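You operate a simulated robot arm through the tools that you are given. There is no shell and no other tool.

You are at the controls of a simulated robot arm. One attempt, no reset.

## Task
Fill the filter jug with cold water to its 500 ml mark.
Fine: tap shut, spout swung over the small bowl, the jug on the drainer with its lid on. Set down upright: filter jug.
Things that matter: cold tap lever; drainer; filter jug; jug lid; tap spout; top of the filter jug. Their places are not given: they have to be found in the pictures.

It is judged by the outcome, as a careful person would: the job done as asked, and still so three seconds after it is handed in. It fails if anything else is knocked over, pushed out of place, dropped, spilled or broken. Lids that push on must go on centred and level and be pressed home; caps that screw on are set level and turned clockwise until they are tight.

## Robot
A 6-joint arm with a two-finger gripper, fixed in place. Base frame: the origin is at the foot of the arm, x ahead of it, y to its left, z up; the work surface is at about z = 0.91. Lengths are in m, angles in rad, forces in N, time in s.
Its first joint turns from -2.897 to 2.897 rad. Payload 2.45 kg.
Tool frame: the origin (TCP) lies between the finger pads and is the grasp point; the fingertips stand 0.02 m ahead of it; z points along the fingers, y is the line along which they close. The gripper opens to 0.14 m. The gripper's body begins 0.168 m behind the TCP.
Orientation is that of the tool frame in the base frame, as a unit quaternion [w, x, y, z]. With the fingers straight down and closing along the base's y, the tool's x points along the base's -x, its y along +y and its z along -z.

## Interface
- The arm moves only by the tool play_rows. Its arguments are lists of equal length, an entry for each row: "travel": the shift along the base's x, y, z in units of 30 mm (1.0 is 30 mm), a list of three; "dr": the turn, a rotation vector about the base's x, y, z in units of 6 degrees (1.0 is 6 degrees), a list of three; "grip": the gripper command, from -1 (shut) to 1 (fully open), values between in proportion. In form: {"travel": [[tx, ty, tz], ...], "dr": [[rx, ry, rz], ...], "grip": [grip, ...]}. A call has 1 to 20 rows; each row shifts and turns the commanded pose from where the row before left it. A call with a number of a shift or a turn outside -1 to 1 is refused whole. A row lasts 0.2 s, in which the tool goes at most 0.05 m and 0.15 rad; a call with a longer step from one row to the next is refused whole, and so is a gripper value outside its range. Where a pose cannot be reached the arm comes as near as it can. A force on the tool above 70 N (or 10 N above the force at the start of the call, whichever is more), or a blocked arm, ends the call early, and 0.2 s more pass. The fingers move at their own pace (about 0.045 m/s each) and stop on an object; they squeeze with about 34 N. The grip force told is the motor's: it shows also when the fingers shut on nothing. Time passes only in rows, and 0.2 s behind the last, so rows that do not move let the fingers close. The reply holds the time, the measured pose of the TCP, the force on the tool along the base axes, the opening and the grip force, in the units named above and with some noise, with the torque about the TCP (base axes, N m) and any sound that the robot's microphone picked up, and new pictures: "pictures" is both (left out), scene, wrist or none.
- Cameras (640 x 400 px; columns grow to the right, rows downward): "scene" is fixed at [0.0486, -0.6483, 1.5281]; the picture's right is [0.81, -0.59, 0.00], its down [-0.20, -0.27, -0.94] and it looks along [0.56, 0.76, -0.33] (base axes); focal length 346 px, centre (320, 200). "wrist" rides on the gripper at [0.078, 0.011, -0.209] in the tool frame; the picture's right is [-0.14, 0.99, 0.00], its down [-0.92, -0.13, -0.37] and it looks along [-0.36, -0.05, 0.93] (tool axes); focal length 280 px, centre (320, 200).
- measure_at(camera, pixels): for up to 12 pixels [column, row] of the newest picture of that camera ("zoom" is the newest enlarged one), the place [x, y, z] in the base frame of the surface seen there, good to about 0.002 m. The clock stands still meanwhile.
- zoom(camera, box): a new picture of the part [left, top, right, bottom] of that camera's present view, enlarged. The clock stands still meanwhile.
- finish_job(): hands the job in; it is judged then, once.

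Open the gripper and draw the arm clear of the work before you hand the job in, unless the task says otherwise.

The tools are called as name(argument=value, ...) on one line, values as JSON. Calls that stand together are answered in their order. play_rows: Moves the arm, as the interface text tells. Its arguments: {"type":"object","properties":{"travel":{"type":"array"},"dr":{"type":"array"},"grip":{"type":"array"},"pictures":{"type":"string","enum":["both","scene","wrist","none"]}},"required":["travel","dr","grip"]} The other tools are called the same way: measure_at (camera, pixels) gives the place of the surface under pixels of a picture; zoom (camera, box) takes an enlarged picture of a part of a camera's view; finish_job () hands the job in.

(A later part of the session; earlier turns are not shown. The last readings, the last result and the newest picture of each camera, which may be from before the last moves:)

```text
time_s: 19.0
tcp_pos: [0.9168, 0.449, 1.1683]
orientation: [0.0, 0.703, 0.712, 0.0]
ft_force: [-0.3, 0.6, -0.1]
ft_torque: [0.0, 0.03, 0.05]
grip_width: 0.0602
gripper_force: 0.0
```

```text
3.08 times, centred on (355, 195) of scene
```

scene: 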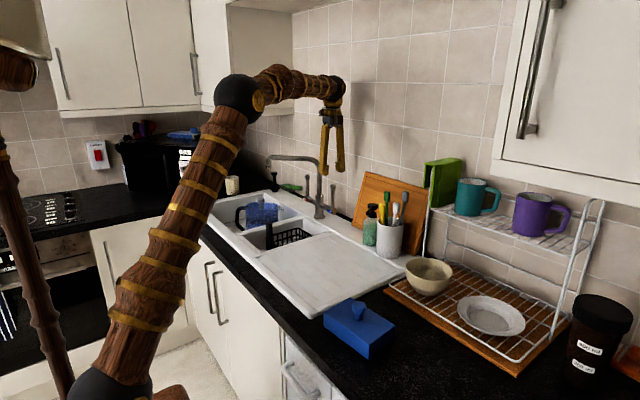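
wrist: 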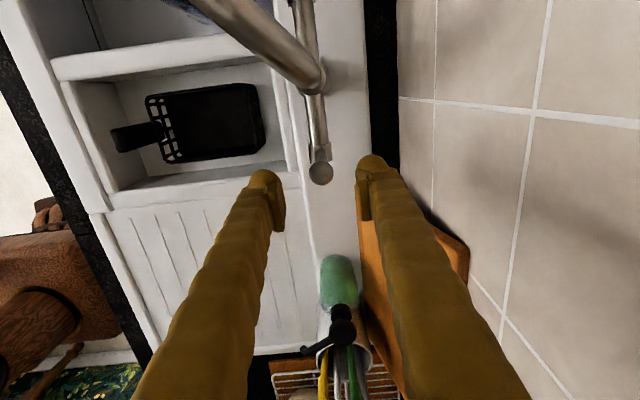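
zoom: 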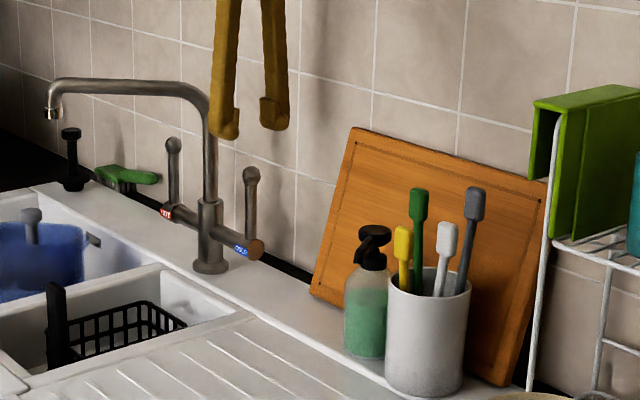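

The board stays at y<0.39, clear of the fingers. I lower to z about 1.075.

play_rows(travel=[[0, -0.03, -0.9], [0, -0.03, -0.9], [0, 0, -0.9], [0, 0, -0.4], [0, 0, 0]], dr=[[0, 0, 0], [0, 0, 0], [0, 0, 0], [0, 0, 0], [0, 0, 0]], grip=[-0.14, -0.14, -0.14, -0.14, -0.14])

```text
time_s: 20.2
tcp_pos: [0.9152, 0.4457, 1.0753]
orientation: [0.0, 0.703, 0.711, 0.0]
ft_force: [-0.1, -0.7, 0.2]
ft_torque: [0.0, -0.01, 0.02]
grip_width: 0.0602
gripper_force: 0.0
```

scene: 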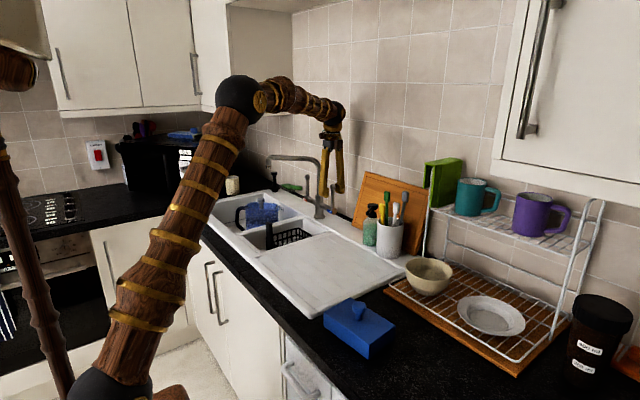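
wrist: 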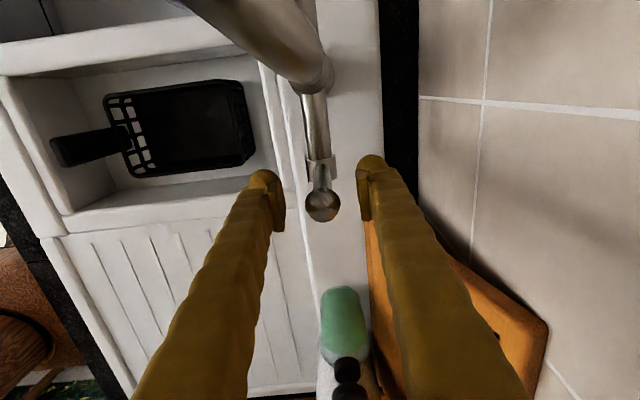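

The lever is straddled. I pull gently toward me (−x) by 30 mm to find the opening direction, watching for force, sound and flow.

play_rows(travel=[[-0.35, 0, 0], [-0.35, 0, 0], [-0.3, 0, 0]], dr=[[0, 0, 0], [0, 0, 0], [0, 0, 0]], grip=[-0.14, -0.14, -0.14])

zoom(camera="scene", box=[225, 140, 355, 230])

```text
time_s: 21.0
tcp_pos: [0.8865, 0.446, 1.0745]
orientation: [-0.001, 0.702, 0.712, 0.001]
ft_force: [0.3, 0.4, 0.0]
ft_torque: [0.02, 0.0, 0.0]
grip_width: 0.06
gripper_force: 0.1
```

scene: 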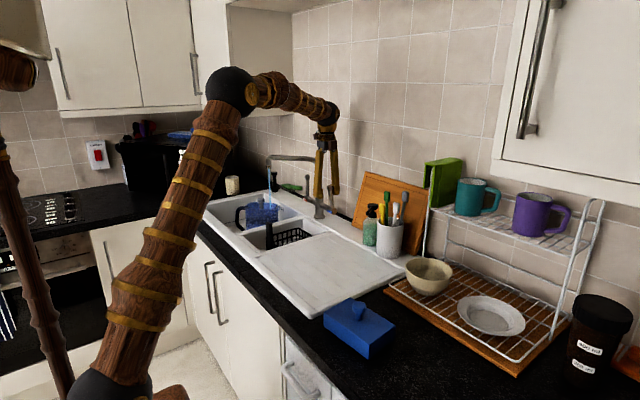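
wrist: 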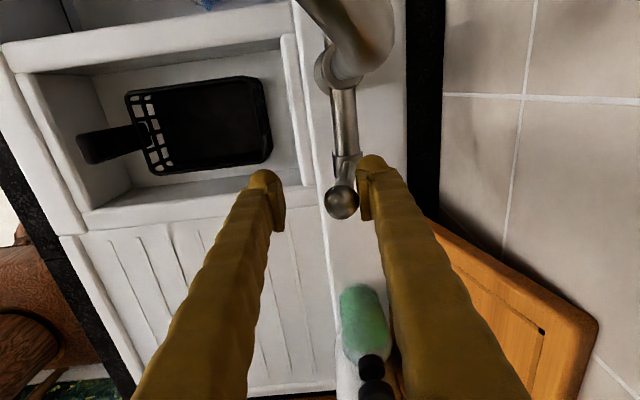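

```text
4.44 times, centred on (290, 185) of scene
```

zoom: 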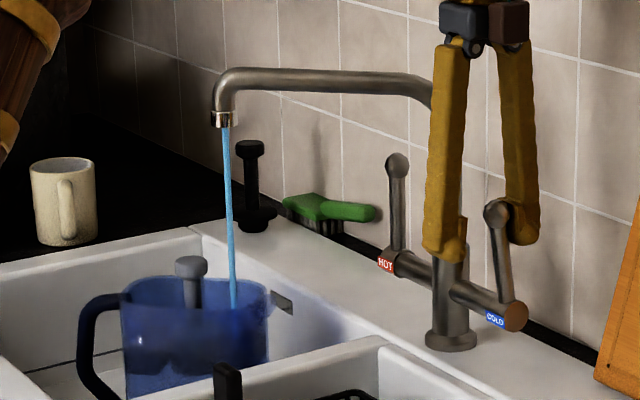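

Water flows from the spout into the jug with the lever tilted only ~7°. I hold this for under a second, then push the lever back upright to shut it and gauge the flow rate.

play_rows(travel=[[0, 0, 0], [0, 0, 0], [0.7, 0, 0], [0.7, 0, 0], [0.2, 0, 0]], dr=[[0, 0, 0], [0, 0, 0], [0, 0, 0], [0, 0, 0], [0, 0, 0]], grip=[-0.14, -0.14, -0.14, -0.14, -0.14])

zoom(camera="scene", box=[225, 140, 355, 230])

```text
time_s: 22.2
tcp_pos: [0.9337, 0.4473, 1.074]
orientation: [-0.001, 0.702, 0.712, 0.0]
ft_force: [-3.9, -0.2, -1.2]
ft_torque: [0.02, -0.1, -0.02]
grip_width: 0.062
gripper_force: 1.2
```

scene: 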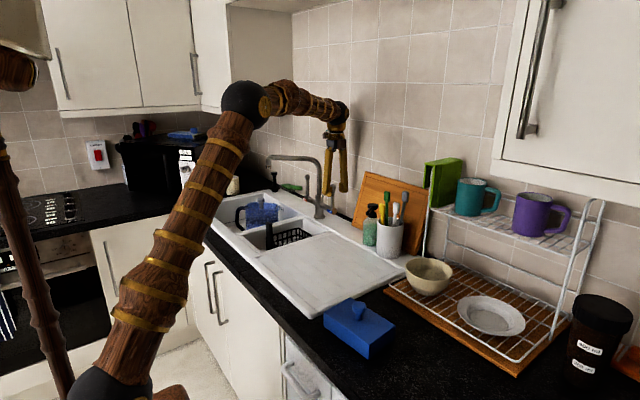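
wrist: 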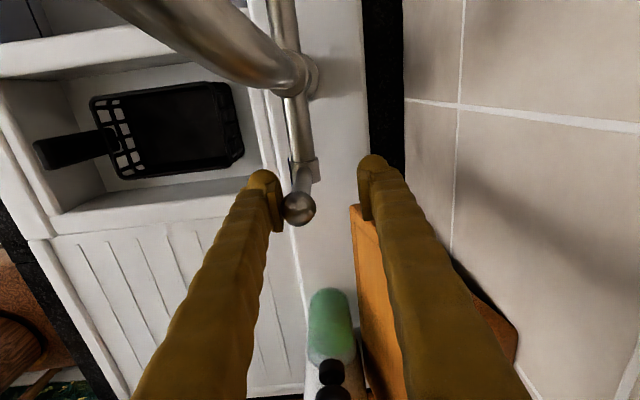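

```text
4.44 times, centred on (290, 185) of scene
```

zoom: 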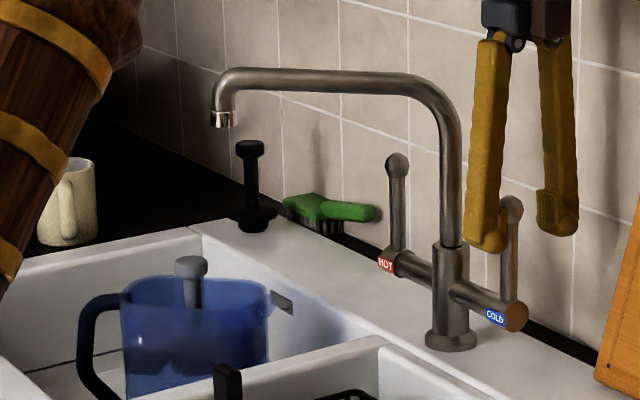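

The lever is back against its stop and the flow has ceased. I back off slightly, rise, and go to a viewing pose over the jug to read the level.

play_rows(travel=[[-0.5, 0, 0], [0, 0, 0.95], [0, 0, 0.95], [0, 0, 0.95], [0, 0, 0.95], [0, 0, 0.95], [0, 0, 0.95], [-0.95, 0.6, 0.9], [-0.95, 0.6, 0.6], [-0.95, 0.7, 0], [-0.95, 0.7, 0], [-0.95, 0.7, 0], [-0.95, 0.7, 0], [-0.95, 0.7, 0], [-0.95, 0.7, 0], [-0.95, 0.7, 0], [-0.95, 0.7, 0], [-0.95, 0.7, 0], [-0.95, 0.7, 0], [0, 0, 0]], dr=[[0, 0, 0], [0, 0, 0], [0, 0, 0], [0, 0, 0], [0, 0, 0], [0, 0, 0], [0, 0, 0], [0, 0, 0], [0, 0, 0], [0, 0, 1], [0, 0, 1], [0, 0, 1], [0, 0, 1], [0, 0, 1], [0, 0, 1], [0, 0, 1], [0, 0, 1], [0, 0, 1], [0, 0, 0], [0, 0, 0]], grip=[-0.14, -0.14, -0.14, -0.14, -0.14, -0.14, -0.14, -0.14, -0.14, -0.14, 0, 0.2, 0.5, 0.8, 1, 1, 1, 1, 1, 1])

zoom(camera="wrist", box=[290, 145, 410, 255])

```text
time_s: 26.4
tcp_pos: [0.5759, 0.6915, 1.2886]
orientation: [-0.001, 0.303, 0.953, 0.001]
ft_force: [-0.3, -0.6, -0.2]
ft_torque: [-0.02, -0.02, 0.02]
grip_width: 0.1401
gripper_force: 0.1
```

scene: 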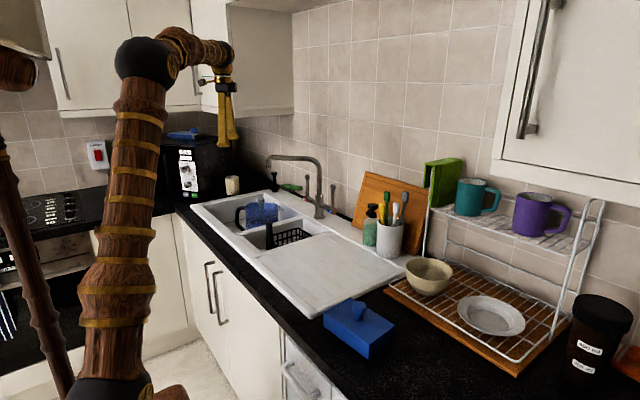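
wrist: 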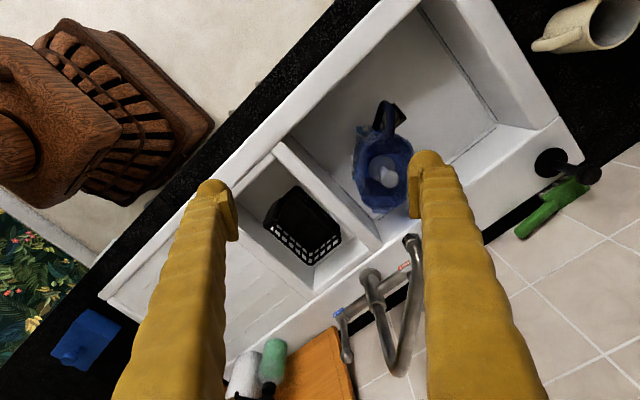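

```text
3.64 times, centred on (350, 200) of wrist
```

zoom: 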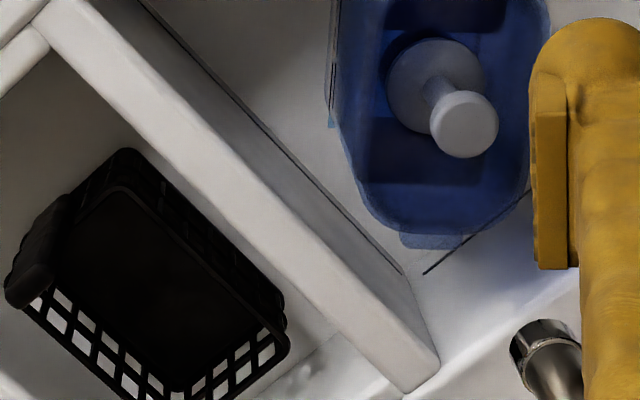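

The view now includes the jug around (383,165); I zoom in on it.

zoom(camera="wrist", box=[335, 105, 425, 225])

zoom(camera="wrist", box=[345, 120, 393, 170])

```text
3.33 times, centred on (380, 165) of wrist
```

zoom: 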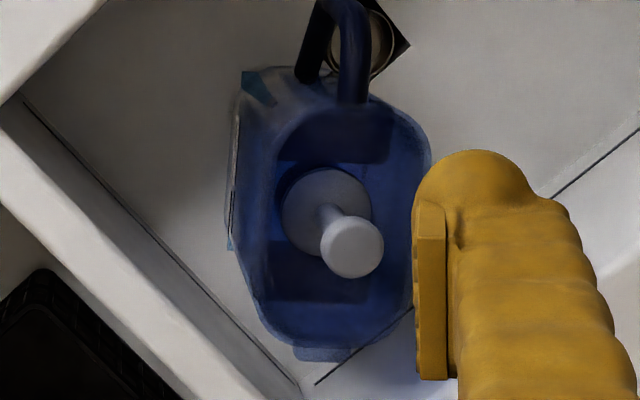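

```text
8.00 times, centred on (369, 145) of wrist
```

zoom: 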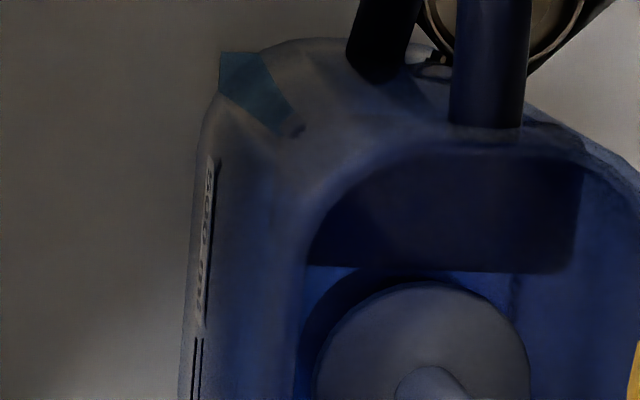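

There's a teal patch (the water) visible at the jug's corner near zoom (250,80); I measure it and the 500 ml mark.

measure_at(camera="zoom", pixels=[[240, 65], [255, 90], [275, 115], [285, 125], [230, 80], [208, 180], [206, 240], [204, 300], [198, 345], [196, 370], [240, 200], [250, 300]])

zoom(camera="wrist", box=[345, 140, 385, 200])

```text
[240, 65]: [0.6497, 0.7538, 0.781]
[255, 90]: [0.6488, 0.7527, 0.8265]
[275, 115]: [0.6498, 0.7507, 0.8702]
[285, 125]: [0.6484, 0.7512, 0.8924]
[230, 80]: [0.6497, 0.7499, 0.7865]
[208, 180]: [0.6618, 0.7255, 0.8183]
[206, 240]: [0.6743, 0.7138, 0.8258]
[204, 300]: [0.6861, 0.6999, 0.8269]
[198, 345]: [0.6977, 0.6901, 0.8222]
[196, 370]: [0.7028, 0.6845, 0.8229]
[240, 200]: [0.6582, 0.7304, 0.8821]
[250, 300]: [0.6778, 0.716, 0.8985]
```

```text
6.67 times, centred on (365, 170) of wrist
```

zoom: 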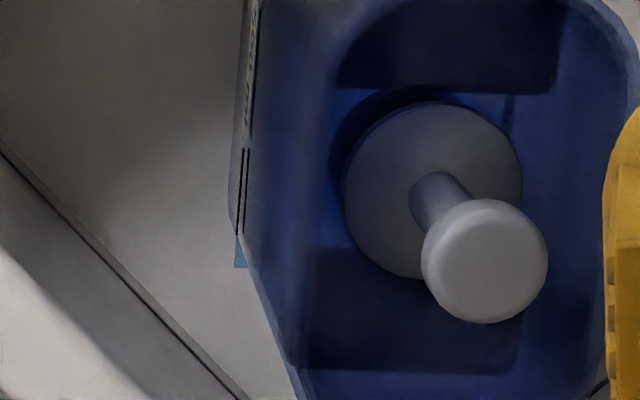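

I probe points inside the opening, beside the filter plate, to find the water surface height.

measure_at(camera="zoom", pixels=[[290, 200], [310, 230], [300, 150], [545, 200], [560, 300], [400, 385], [330, 130], [505, 115], [450, 390], [240, 250], [245, 180], [340, 100]])

measure_at(camera="zoom", pixels=[[260, 200], [270, 230], [280, 280], [300, 330], [260, 120], [280, 100], [590, 150], [600, 60], [236, 255], [243, 262], [248, 170], [243, 100]])

```text
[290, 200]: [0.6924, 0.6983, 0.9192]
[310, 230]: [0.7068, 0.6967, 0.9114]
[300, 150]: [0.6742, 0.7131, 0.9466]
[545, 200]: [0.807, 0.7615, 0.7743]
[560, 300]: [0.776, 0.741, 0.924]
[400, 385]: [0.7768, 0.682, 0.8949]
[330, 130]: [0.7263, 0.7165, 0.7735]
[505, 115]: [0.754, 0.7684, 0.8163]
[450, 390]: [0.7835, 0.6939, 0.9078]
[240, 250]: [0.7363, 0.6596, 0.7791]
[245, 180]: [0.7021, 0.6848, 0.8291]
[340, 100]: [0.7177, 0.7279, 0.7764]
```

```text
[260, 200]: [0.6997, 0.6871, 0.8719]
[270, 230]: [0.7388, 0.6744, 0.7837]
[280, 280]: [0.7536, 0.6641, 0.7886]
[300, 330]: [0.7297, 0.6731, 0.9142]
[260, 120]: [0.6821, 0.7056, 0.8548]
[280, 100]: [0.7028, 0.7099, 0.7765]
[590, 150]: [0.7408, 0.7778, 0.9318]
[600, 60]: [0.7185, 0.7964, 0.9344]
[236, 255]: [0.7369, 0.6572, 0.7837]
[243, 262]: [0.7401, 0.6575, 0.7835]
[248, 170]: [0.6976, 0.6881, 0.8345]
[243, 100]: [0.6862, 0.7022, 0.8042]
```

Readings scatter because the jug is see-through. I zoom harder on the teal corner patch to understand its shape.

zoom(camera="wrist", box=[346, 120, 374, 140])

measure_at(camera="zoom", pixels=[[120, 120], [140, 150], [170, 150], [200, 200], [230, 250], [260, 290], [300, 330], [110, 180], [150, 230], [200, 270], [320, 350], [60, 250]])

```text
16.00 times, centred on (360, 130) of wrist
```

zoom: 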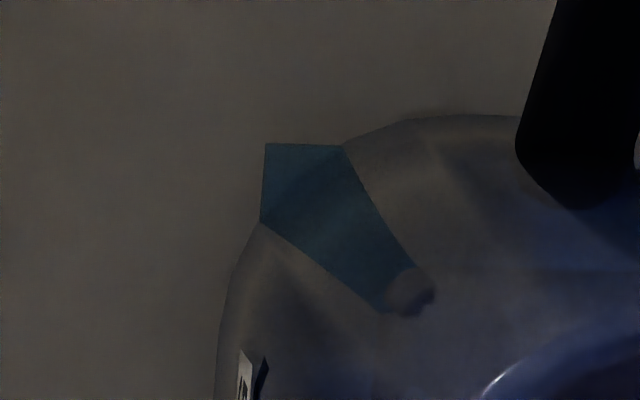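

```text
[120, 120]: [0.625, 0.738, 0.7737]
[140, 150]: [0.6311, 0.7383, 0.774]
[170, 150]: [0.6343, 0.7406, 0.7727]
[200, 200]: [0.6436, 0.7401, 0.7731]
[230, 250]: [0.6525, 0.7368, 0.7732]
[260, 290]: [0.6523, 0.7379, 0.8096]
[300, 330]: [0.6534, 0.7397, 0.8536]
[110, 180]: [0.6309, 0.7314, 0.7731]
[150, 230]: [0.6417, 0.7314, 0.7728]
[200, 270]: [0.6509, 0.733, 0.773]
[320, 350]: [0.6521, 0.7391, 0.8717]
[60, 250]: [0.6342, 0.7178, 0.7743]
```

I measure directly on the teal patch in this 16x zoom.

measure_at(camera="zoom", pixels=[[285, 160], [325, 155], [275, 205], [310, 190], [340, 200], [330, 240], [370, 250], [360, 280], [390, 270], [385, 300], [405, 285], [410, 300]])

zoom(camera="scene", box=[228, 180, 298, 230])

```text
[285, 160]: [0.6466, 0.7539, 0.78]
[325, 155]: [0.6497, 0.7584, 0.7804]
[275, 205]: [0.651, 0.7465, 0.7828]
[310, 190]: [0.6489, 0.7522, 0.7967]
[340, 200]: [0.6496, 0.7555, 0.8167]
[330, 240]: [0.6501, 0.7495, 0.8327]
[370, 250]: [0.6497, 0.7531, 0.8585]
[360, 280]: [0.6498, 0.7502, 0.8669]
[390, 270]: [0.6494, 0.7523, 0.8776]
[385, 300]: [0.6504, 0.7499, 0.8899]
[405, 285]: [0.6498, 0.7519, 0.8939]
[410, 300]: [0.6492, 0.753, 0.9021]
```

```text
8.00 times, centred on (263, 205) of scene
```

zoom: 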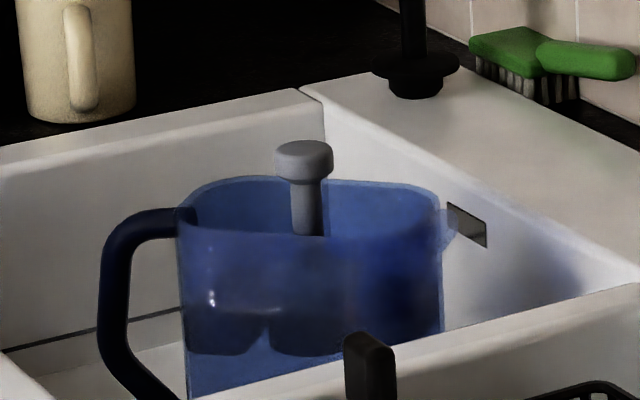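

I need to know whether the teal column also runs up the other corner; zoom tightly there.

zoom(camera="wrist", box=[344, 170, 372, 200])

zoom(camera="wrist", box=[355, 185, 411, 225])

```text
13.33 times, centred on (358, 185) of wrist
```

zoom: 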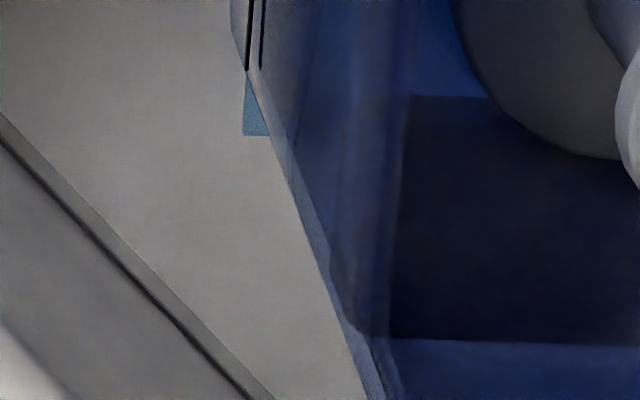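

```text
10.00 times, centred on (383, 205) of wrist
```

zoom: 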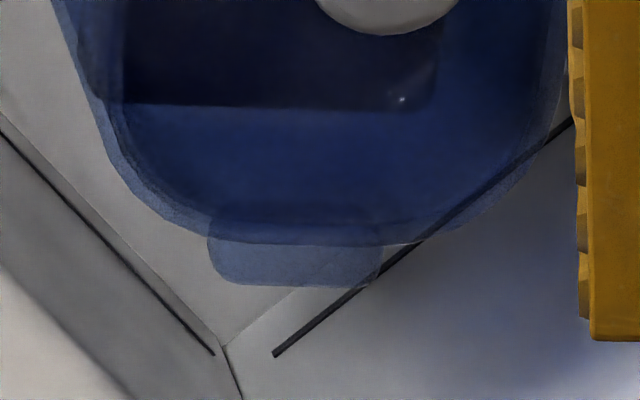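

The lower corner shows only a thin teal triangle at z about 0.7835, so the water is a shallow layer for now. I take repeated readings there and on the mark lines.

zoom(camera="wrist", box=[344, 170, 372, 200])

measure_at(camera="zoom", pixels=[[250, 100], [250, 120], [258, 115], [262, 128], [248, 95], [254, 130], [250, 30], [263, 30], [250, 50], [262, 50], [256, 40], [249, 10]])

measure_at(camera="zoom", pixels=[[249, 110], [255, 122], [252, 105], [266, 132], [247, 128], [260, 120], [250, 60], [264, 60], [250, 20], [264, 15], [249, 5], [262, 40]])

```text
13.33 times, centred on (358, 185) of wrist
```

zoom: 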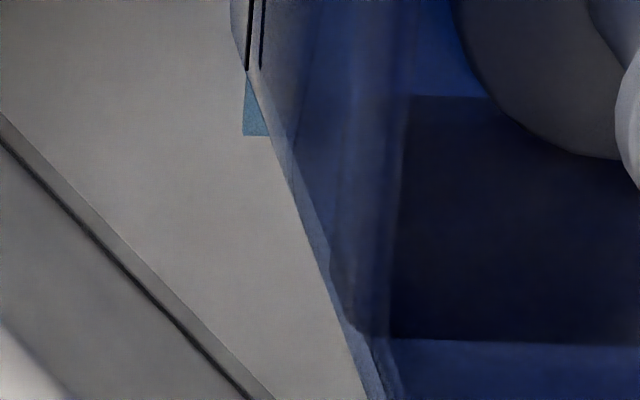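

```text
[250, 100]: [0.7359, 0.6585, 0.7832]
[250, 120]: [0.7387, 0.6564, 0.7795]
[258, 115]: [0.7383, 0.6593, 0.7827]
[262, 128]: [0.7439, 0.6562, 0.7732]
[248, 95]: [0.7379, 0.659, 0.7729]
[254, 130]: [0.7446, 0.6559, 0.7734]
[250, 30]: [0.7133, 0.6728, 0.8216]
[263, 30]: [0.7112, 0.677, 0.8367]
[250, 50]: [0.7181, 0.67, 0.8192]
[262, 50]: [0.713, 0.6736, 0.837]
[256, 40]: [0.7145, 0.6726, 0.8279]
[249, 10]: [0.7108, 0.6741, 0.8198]
```

```text
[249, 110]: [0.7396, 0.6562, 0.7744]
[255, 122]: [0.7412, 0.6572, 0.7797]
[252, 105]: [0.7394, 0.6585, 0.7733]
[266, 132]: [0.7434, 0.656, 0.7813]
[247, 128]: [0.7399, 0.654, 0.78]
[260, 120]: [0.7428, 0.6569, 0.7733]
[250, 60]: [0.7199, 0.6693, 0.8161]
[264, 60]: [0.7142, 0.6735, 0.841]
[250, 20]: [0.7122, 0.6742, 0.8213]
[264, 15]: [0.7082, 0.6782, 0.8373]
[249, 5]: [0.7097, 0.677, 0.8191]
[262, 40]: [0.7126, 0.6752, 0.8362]
```

Mark lines read z about 0.820 and 0.837, and the layer of water is at about 0.781 — roughly 50–60 ml so far. I return to straddle the cold lever for a longer pour.

play_rows(travel=[[0.942, -0.682, 0], [0.942, -0.682, 0], [0.942, -0.682, 0], [0.942, -0.682, 0], [0.942, -0.682, 0], [0.942, -0.682, 0], [0.942, -0.682, 0], [0.942, -0.682, 0], [0.942, -0.682, 0], [0.942, -0.682, 0], [0.942, -0.682, 0], [0.942, -0.682, 0], [0, 0, -0.89], [0, 0, -0.89], [0, 0, -0.89], [0, 0, -0.89], [0, 0, 0]], dr=[[0, 0, -1], [0, 0, -1], [0, 0, -1], [0, 0, -1], [0, 0, -1], [0, 0, -1], [0, 0, -1], [0, 0, -1], [0, 0, -1], [0, 0, 0], [0, 0, 0], [0, 0, 0], [0, 0, 0], [0, 0, 0], [0, 0, 0], [0, 0, 0], [0, 0, 0]], grip=[1, 1, 0.5, 0.3, 0, -0.14, -0.14, -0.14, -0.14, -0.14, -0.14, -0.14, -0.14, -0.14, -0.14, -0.14, -0.14])

```text
time_s: 30.0
tcp_pos: [0.9163, 0.4478, 1.1834]
orientation: [0.0, 0.703, 0.712, 0.0]
ft_force: [0.1, 0.3, -0.4]
ft_torque: [0.03, -0.01, -0.02]
grip_width: 0.0604
gripper_force: 0.0
```

scene: 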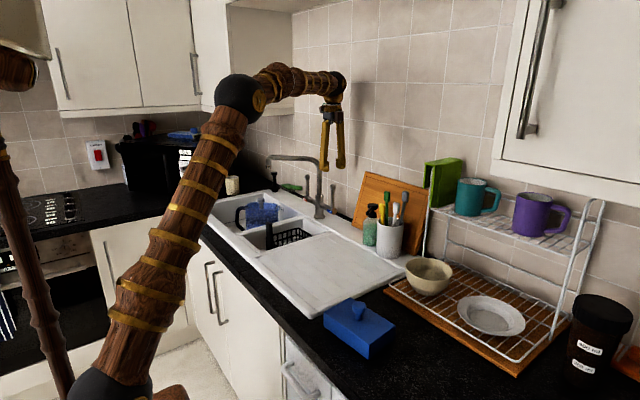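
wrist: 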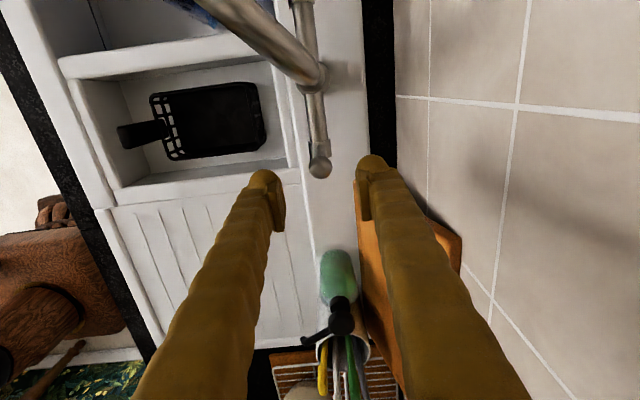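

The ball is centred at (320,168). I lower around it, tilt it to the same small angle, and let the water run.

play_rows(travel=[[0, 0, -0.9], [0, 0, -0.9], [0, 0, -0.9], [0, 0, -0.9], [-0.35, 0, 0], [-0.35, 0, 0], [-0.3, 0, 0], [0, 0, 0], [0, 0, 0], [0, 0, 0], [0, 0, 0], [0, 0, 0], [0, 0, 0], [0, 0, 0], [0, 0, 0], [0, 0, 0]], dr=[[0, 0, 0], [0, 0, 0], [0, 0, 0], [0, 0, 0], [0, 0, 0], [0, 0, 0], [0, 0, 0], [0, 0, 0], [0, 0, 0], [0, 0, 0], [0, 0, 0], [0, 0, 0], [0, 0, 0], [0, 0, 0], [0, 0, 0], [0, 0, 0]], grip=[-0.14, -0.14, -0.14, -0.14, -0.14, -0.14, -0.14, -0.14, -0.14, -0.14, -0.14, -0.14, -0.14, -0.14, -0.14, -0.14])

zoom(camera="scene", box=[225, 140, 355, 230])

zoom(camera="scene", box=[228, 180, 298, 230])

```text
time_s: 33.4
tcp_pos: [0.8864, 0.4469, 1.0776]
orientation: [0.0, 0.702, 0.712, 0.0]
ft_force: [-0.4, -0.1, 0.4]
ft_torque: [0.0, -0.02, 0.01]
grip_width: 0.0602
gripper_force: 0.1
```

scene: 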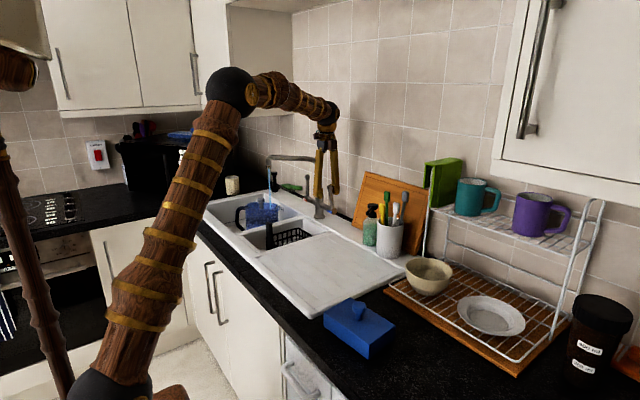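
wrist: 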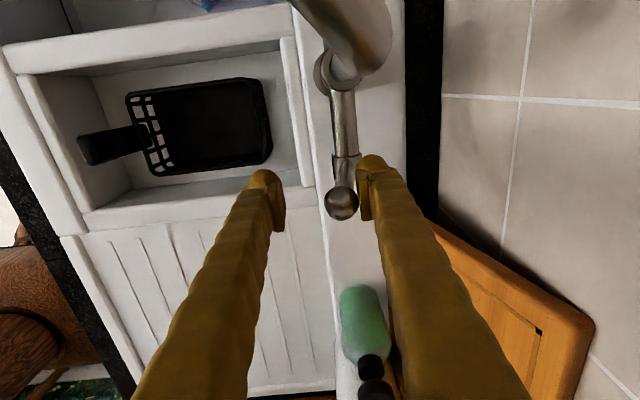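

```text
4.44 times, centred on (290, 185) of scene
```

zoom: 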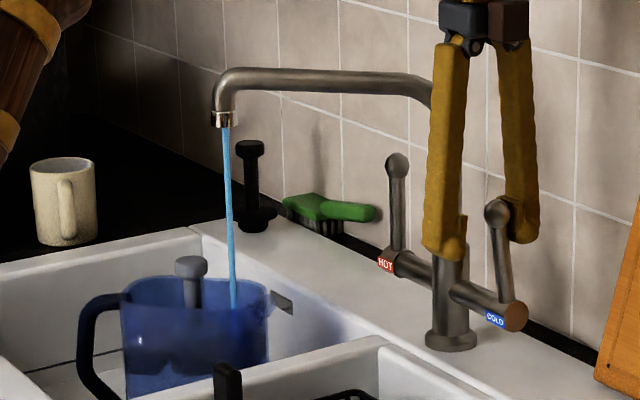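

```text
8.00 times, centred on (263, 205) of scene
```

zoom: 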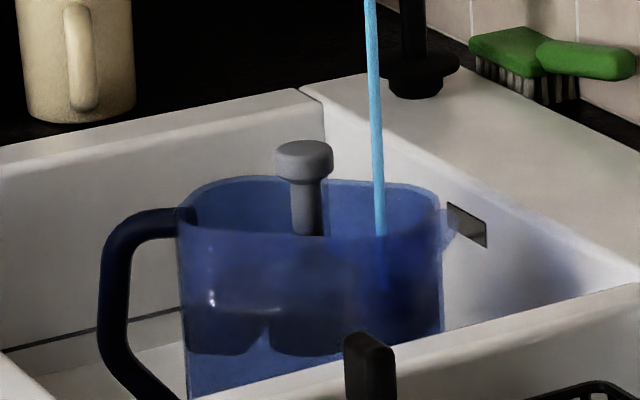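

The stream enters the jug cleanly. I shut the lever again now and then check the level.

play_rows(travel=[[0.7, 0, 0], [0.7, 0, 0], [0.2, 0, 0], [-0.5, 0, 0], [0, 0, 0.95], [0, 0, 0.95], [0, 0, 0.95], [0, 0, 0.95], [0, 0, 0.95], [0, 0, 0.95], [0, 0, 0.95], [0, 0, 0.2]], dr=[[0, 0, 0], [0, 0, 0], [0, 0, 0], [0, 0, 0], [0, 0, 0], [0, 0, 0], [0, 0, 0], [0, 0, 0], [0, 0, 0], [0, 0, 0], [0, 0, 0], [0, 0, 0]], grip=[-0.14, -0.14, -0.14, -0.14, -0.14, -0.14, -0.14, -0.14, -0.14, -0.14, -0.14, -0.14])

zoom(camera="scene", box=[225, 140, 355, 230])

```text
time_s: 36.0
tcp_pos: [0.9204, 0.4469, 1.2817]
orientation: [0.0, 0.703, 0.711, 0.0]
ft_force: [-0.7, -0.2, -0.3]
ft_torque: [0.02, -0.01, 0.01]
grip_width: 0.0602
gripper_force: 0.1
```

scene: 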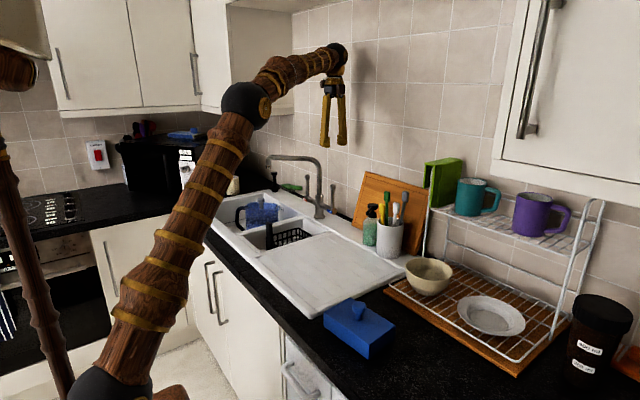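
wrist: 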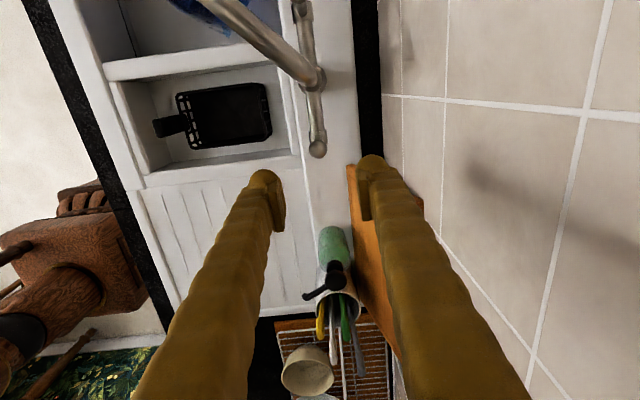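

```text
4.44 times, centred on (290, 185) of scene
```

zoom: 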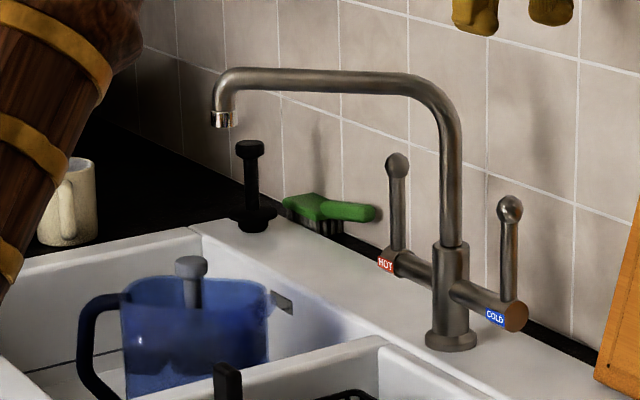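

Tap is shut. I move to a viewing pose in front of the jug, looking at the wall that carries the mark.

play_rows(travel=[[-0.916, 0.551, 0], [-0.916, 0.551, 0], [-0.916, 0.551, 0], [-0.916, 0.551, 0], [-0.916, 0.551, 0], [-0.916, 0.551, 0], [-0.916, 0.551, 0], [-0.916, 0.551, 0], [-0.916, 0.551, 0], [-0.916, 0.551, 0], [-0.916, 0.551, 0], [-0.916, 0.551, 0], [-0.916, 0.551, 0], [-0.916, 0.551, 0], [-0.916, 0.551, 0]], dr=[[0, 0, 1], [0, 0, 1], [0, 0, 1], [0, 0, 1], [0, 0, 1], [0, 0, 1], [0, 0, 1], [0, 0, 1], [0, 0, 1], [0, 0, 1], [0, 0, 1], [0, 0, 1], [0, 0, 1], [0, 0, 1], [0, 0, 1]], grip=[-0.14, -0.14, -0.14, -0.14, -0.14, 0, 0.5, 1, 1, 1, 1, 1, 1, 1, 1], pictures="none")

play_rows(travel=[[0, 0, -0.9], [0, 0, -0.9], [0, 0, -0.9], [0, 0, -0.9], [0, 0, -0.9], [0, 0, -0.9], [0, 0, -0.9], [0, 0, -0.9], [0, 0, 0]], dr=[[0, -0.4, 0], [0, -0.4, 0], [0, -0.4, 0], [0, -0.4, 0], [0, -0.4, 0], [0, -0.4, 0], [0, -0.5, 0], [0, -0.5, 0], [0, 0, 0]], grip=[1, 1, 1, 1, 1, 1, 1, 1, 1])

```text
time_s: 39.2
tcp_pos: [0.5079, 0.6929, 1.2825]
orientation: [0.0, -0.008, 1.0, 0.0]
ft_force: [-0.5, -0.3, -0.2]
ft_torque: [-0.02, 0.0, 0.02]
grip_width: 0.14
gripper_force: 0.0
```

```text
time_s: 41.2
tcp_pos: [0.5082, 0.6939, 1.0647]
orientation: [0.177, -0.007, 0.984, -0.001]
ft_force: [-0.4, 0.3, 0.6]
ft_torque: [0.02, 0.03, 0.02]
grip_width: 0.1399
gripper_force: 0.1
```

scene: 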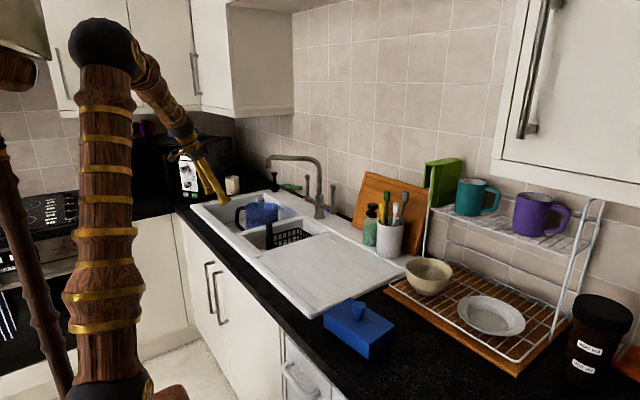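
wrist: 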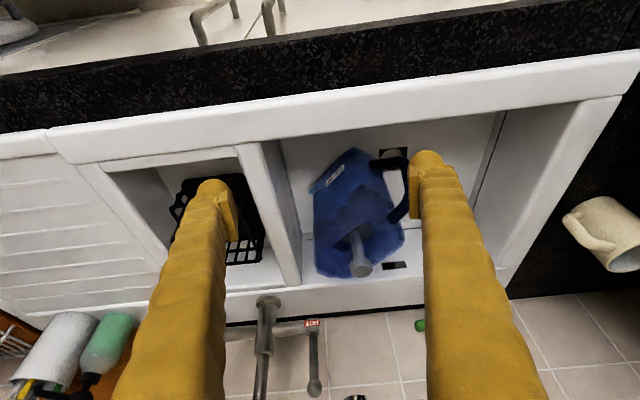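

The label side of the jug is visible at (345,190). I zoom in.

zoom(camera="wrist", box=[300, 140, 364, 220])

zoom(camera="wrist", box=[305, 155, 353, 195])

```text
5.00 times, centred on (332, 180) of wrist
```

zoom: 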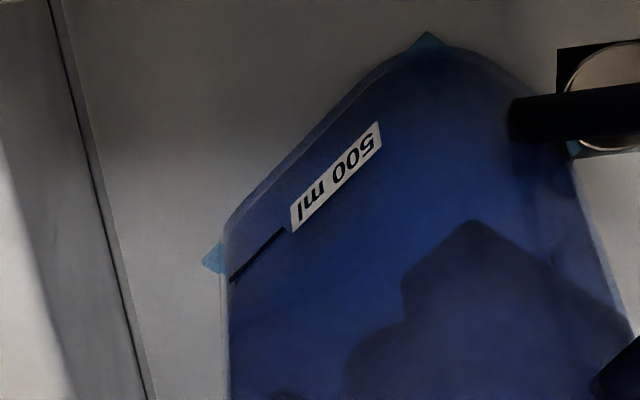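

```text
10.00 times, centred on (329, 175) of wrist
```

zoom: 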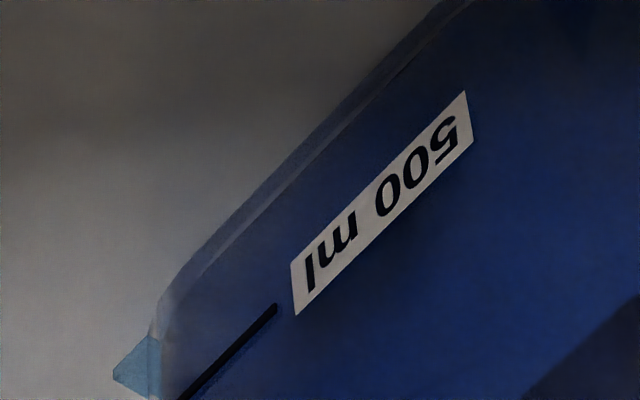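

A single black tick beside the "500 ml" label is the mark, and teal water corners poke out beyond the rounded corners. I measure the tick and the water corners.

measure_at(camera="zoom", pixels=[[270, 310], [255, 324], [240, 338], [225, 352], [210, 367], [195, 382], [125, 375], [135, 365], [145, 355], [140, 380], [150, 390], [300, 270]])

zoom(camera="wrist", box=[332, 140, 372, 165])

measure_at(camera="zoom", pixels=[[310, 130], [300, 140], [320, 140], [330, 150], [290, 150], [310, 145]])

```text
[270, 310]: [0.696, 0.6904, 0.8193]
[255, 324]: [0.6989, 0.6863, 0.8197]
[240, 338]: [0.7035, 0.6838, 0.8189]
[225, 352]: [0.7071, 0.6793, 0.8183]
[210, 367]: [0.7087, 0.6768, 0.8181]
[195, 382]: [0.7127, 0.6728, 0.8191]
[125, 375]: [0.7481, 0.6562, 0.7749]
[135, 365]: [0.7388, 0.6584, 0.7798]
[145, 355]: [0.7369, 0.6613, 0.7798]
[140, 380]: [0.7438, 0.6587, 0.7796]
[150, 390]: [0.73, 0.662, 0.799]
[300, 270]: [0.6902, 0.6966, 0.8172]
```

```text
16.00 times, centred on (352, 152) of wrist
```

zoom: 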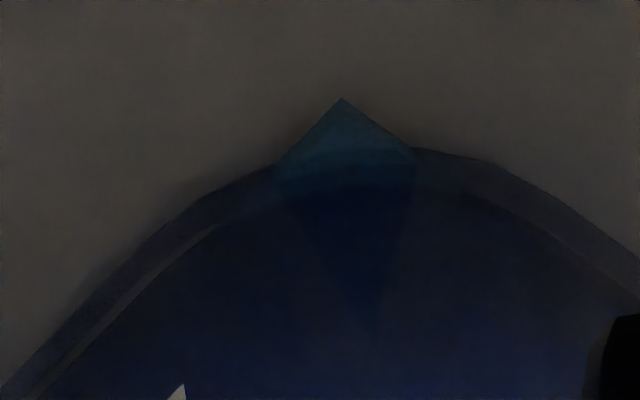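

```text
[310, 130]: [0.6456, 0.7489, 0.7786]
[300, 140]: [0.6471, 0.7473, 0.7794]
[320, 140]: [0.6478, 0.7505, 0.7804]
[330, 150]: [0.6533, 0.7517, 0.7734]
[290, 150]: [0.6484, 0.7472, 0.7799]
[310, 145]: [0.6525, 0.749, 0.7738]
```

Mark tick is at z about 0.819. The teal column at the corner extends upward under the wall; I measure along it to find where its top lies.

measure_at(camera="zoom", pixels=[[345, 180], [345, 200], [350, 220], [355, 240], [360, 260], [365, 280], [368, 300], [370, 320], [373, 340], [300, 220], [400, 220], [380, 380]])

zoom(camera="wrist", box=[300, 140, 412, 290])

```text
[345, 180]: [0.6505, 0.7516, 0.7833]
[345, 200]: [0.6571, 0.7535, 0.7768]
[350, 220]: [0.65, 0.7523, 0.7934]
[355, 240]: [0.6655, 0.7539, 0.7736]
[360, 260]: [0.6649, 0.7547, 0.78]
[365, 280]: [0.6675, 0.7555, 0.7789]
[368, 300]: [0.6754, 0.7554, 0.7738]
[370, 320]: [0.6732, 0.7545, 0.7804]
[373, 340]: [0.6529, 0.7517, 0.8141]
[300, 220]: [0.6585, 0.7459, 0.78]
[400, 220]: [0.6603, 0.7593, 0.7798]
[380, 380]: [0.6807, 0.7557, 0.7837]
```

```text
2.67 times, centred on (356, 215) of wrist
```

zoom: 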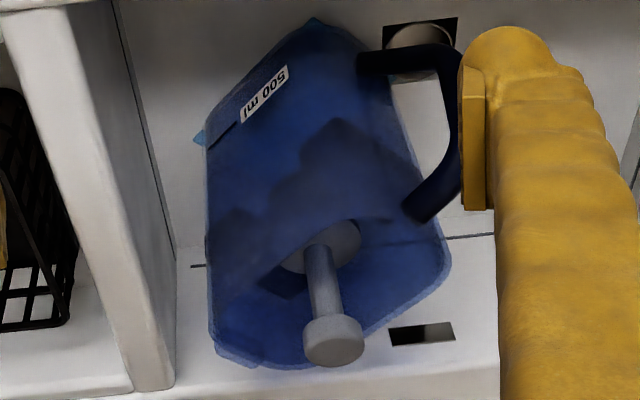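

The teal surface reads a constant z of about 0.780 at both corners, so the level is still low (flow at this small tilt is roughly 10–15 ml/s). I go back to the lever for a longer pour.

play_rows(travel=[[0, 0, 0.9], [0, 0, 0.9], [0, 0, 0.9], [0, 0, 0.9], [0, 0, 0.9], [0, 0, 0.9], [0, 0, 0.9], [0, 0, 0.9]], dr=[[0, 0.4, 0], [0, 0.4, 0], [0, 0.4, 0], [0, 0.4, 0], [0, 0.4, 0], [0, 0.4, 0], [0, 0.5, 0], [0, 0.5, 0]], grip=[1, 1, 1, 1, 1, 1, 1, 1], pictures="none")

play_rows(travel=[[0.906, -0.549, 0], [0.906, -0.549, 0], [0.906, -0.549, 0], [0.906, -0.549, 0], [0.906, -0.549, 0], [0.906, -0.549, 0], [0.906, -0.549, 0], [0.906, -0.549, 0], [0.906, -0.549, 0], [0.906, -0.549, 0], [0.906, -0.549, 0], [0.906, -0.549, 0], [0.906, -0.549, 0], [0.906, -0.549, 0], [0.906, -0.549, 0], [0, 0, -0.9], [0, 0, -0.9], [0, 0, -0.9], [0, 0, 0]], dr=[[0, 0, -1], [0, 0, -1], [0, 0, -1], [0, 0, -1], [0, 0, -1], [0, 0, -1], [0, 0, -1], [0, 0, -1], [0, 0, -1], [0, 0, -1], [0, 0, -1], [0, 0, -1], [0, 0, -1], [0, 0, -1], [0, 0, -1], [0, 0, 0], [0, 0, 0], [0, 0, 0], [0, 0, 0]], grip=[1, 1, 1, 0.7, 0.4, 0.1, -0.14, -0.14, -0.14, -0.14, -0.14, -0.14, -0.14, -0.14, -0.14, -0.14, -0.14, -0.14, -0.14])

```text
time_s: 43.0
tcp_pos: [0.5073, 0.6932, 1.2812]
orientation: [0.0, -0.007, 1.0, 0.0]
ft_force: [-0.2, 0.5, 0.1]
ft_torque: [-0.01, -0.05, -0.02]
grip_width: 0.1399
gripper_force: 0.0
```

```text
time_s: 47.0
tcp_pos: [0.9138, 0.4466, 1.1985]
orientation: [0.0, 0.703, 0.711, 0.0]
ft_force: [-0.1, -0.2, -0.2]
ft_torque: [0.0, 0.0, -0.01]
grip_width: 0.0604
gripper_force: 0.1
```

scene: 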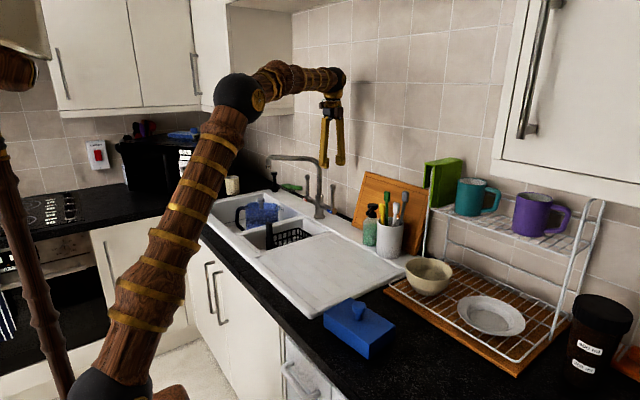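
wrist: 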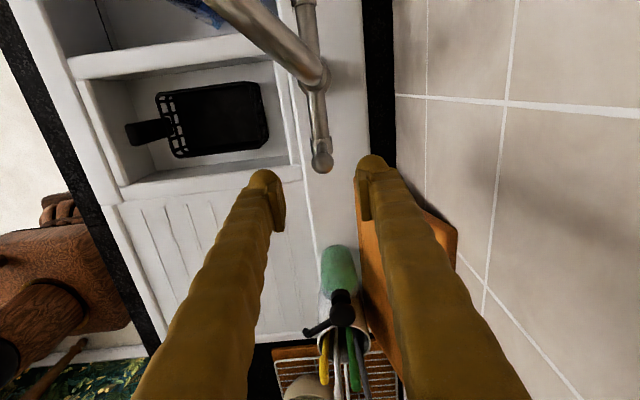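

The ball is centred at (321,162) between the fingers. I lower, tilt the lever the same amount, and hold.

play_rows(travel=[[0, 0, -1], [0, 0, -1], [0, 0, -1], [0, 0, -1], [-0.32, 0, 0], [-0.32, 0, 0], [-0.28, 0, 0], [0, 0, 0], [0, 0, 0], [0, 0, 0], [0, 0, 0], [0, 0, 0], [0, 0, 0], [0, 0, 0], [0, 0, 0], [0, 0, 0], [0, 0, 0], [0, 0, 0], [0, 0, 0], [0, 0, 0]], dr=[[0, 0, 0], [0, 0, 0], [0, 0, 0], [0, 0, 0], [0, 0, 0], [0, 0, 0], [0, 0, 0], [0, 0, 0], [0, 0, 0], [0, 0, 0], [0, 0, 0], [0, 0, 0], [0, 0, 0], [0, 0, 0], [0, 0, 0], [0, 0, 0], [0, 0, 0], [0, 0, 0], [0, 0, 0], [0, 0, 0]], grip=[-0.14, -0.14, -0.14, -0.14, -0.14, -0.14, -0.14, -0.14, -0.14, -0.14, -0.14, -0.14, -0.14, -0.14, -0.14, -0.14, -0.14, -0.14, -0.14, -0.14])

zoom(camera="scene", box=[228, 180, 298, 230])

zoom(camera="scene", box=[225, 140, 355, 230])

```text
time_s: 51.2
tcp_pos: [0.8871, 0.4466, 1.0817]
orientation: [0.0, 0.703, 0.711, 0.001]
ft_force: [-0.9, -0.4, -0.5]
ft_torque: [-0.01, 0.02, 0.03]
grip_width: 0.0603
gripper_force: 0.1
```

scene: 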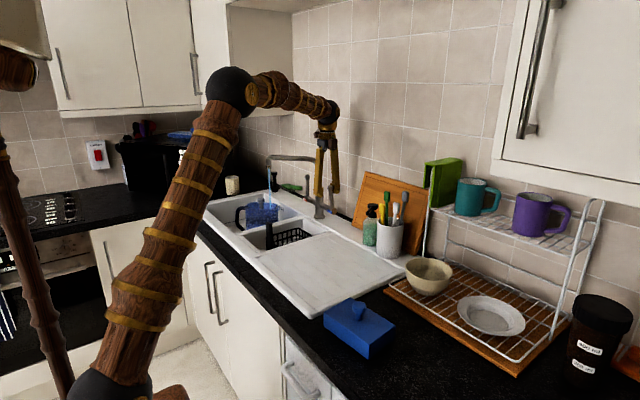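
wrist: 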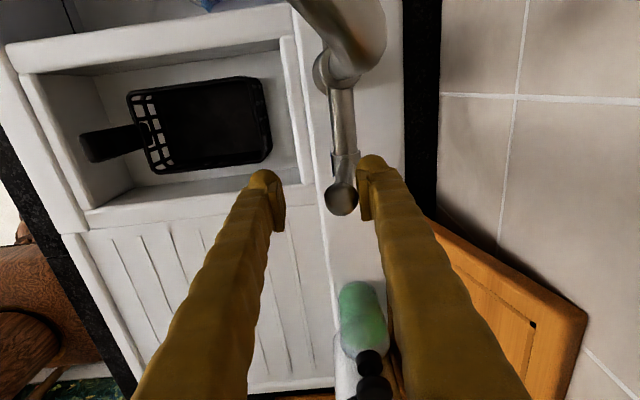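

```text
8.00 times, centred on (263, 205) of scene
```

zoom: 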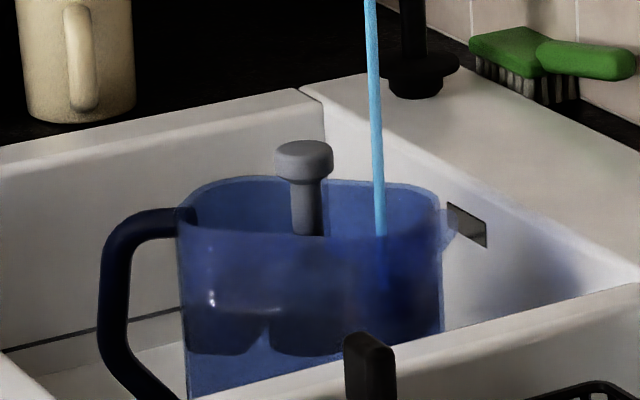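

```text
4.44 times, centred on (290, 185) of scene
```

zoom: 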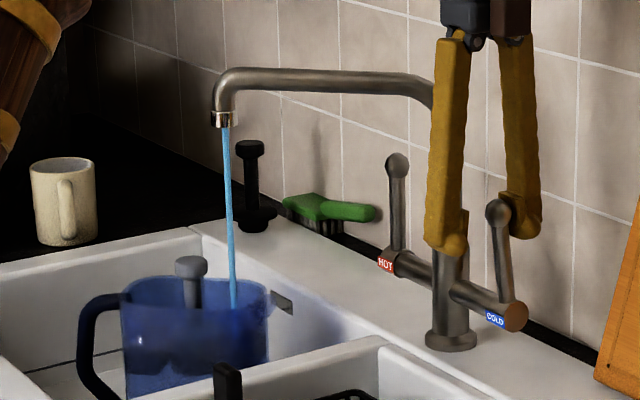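

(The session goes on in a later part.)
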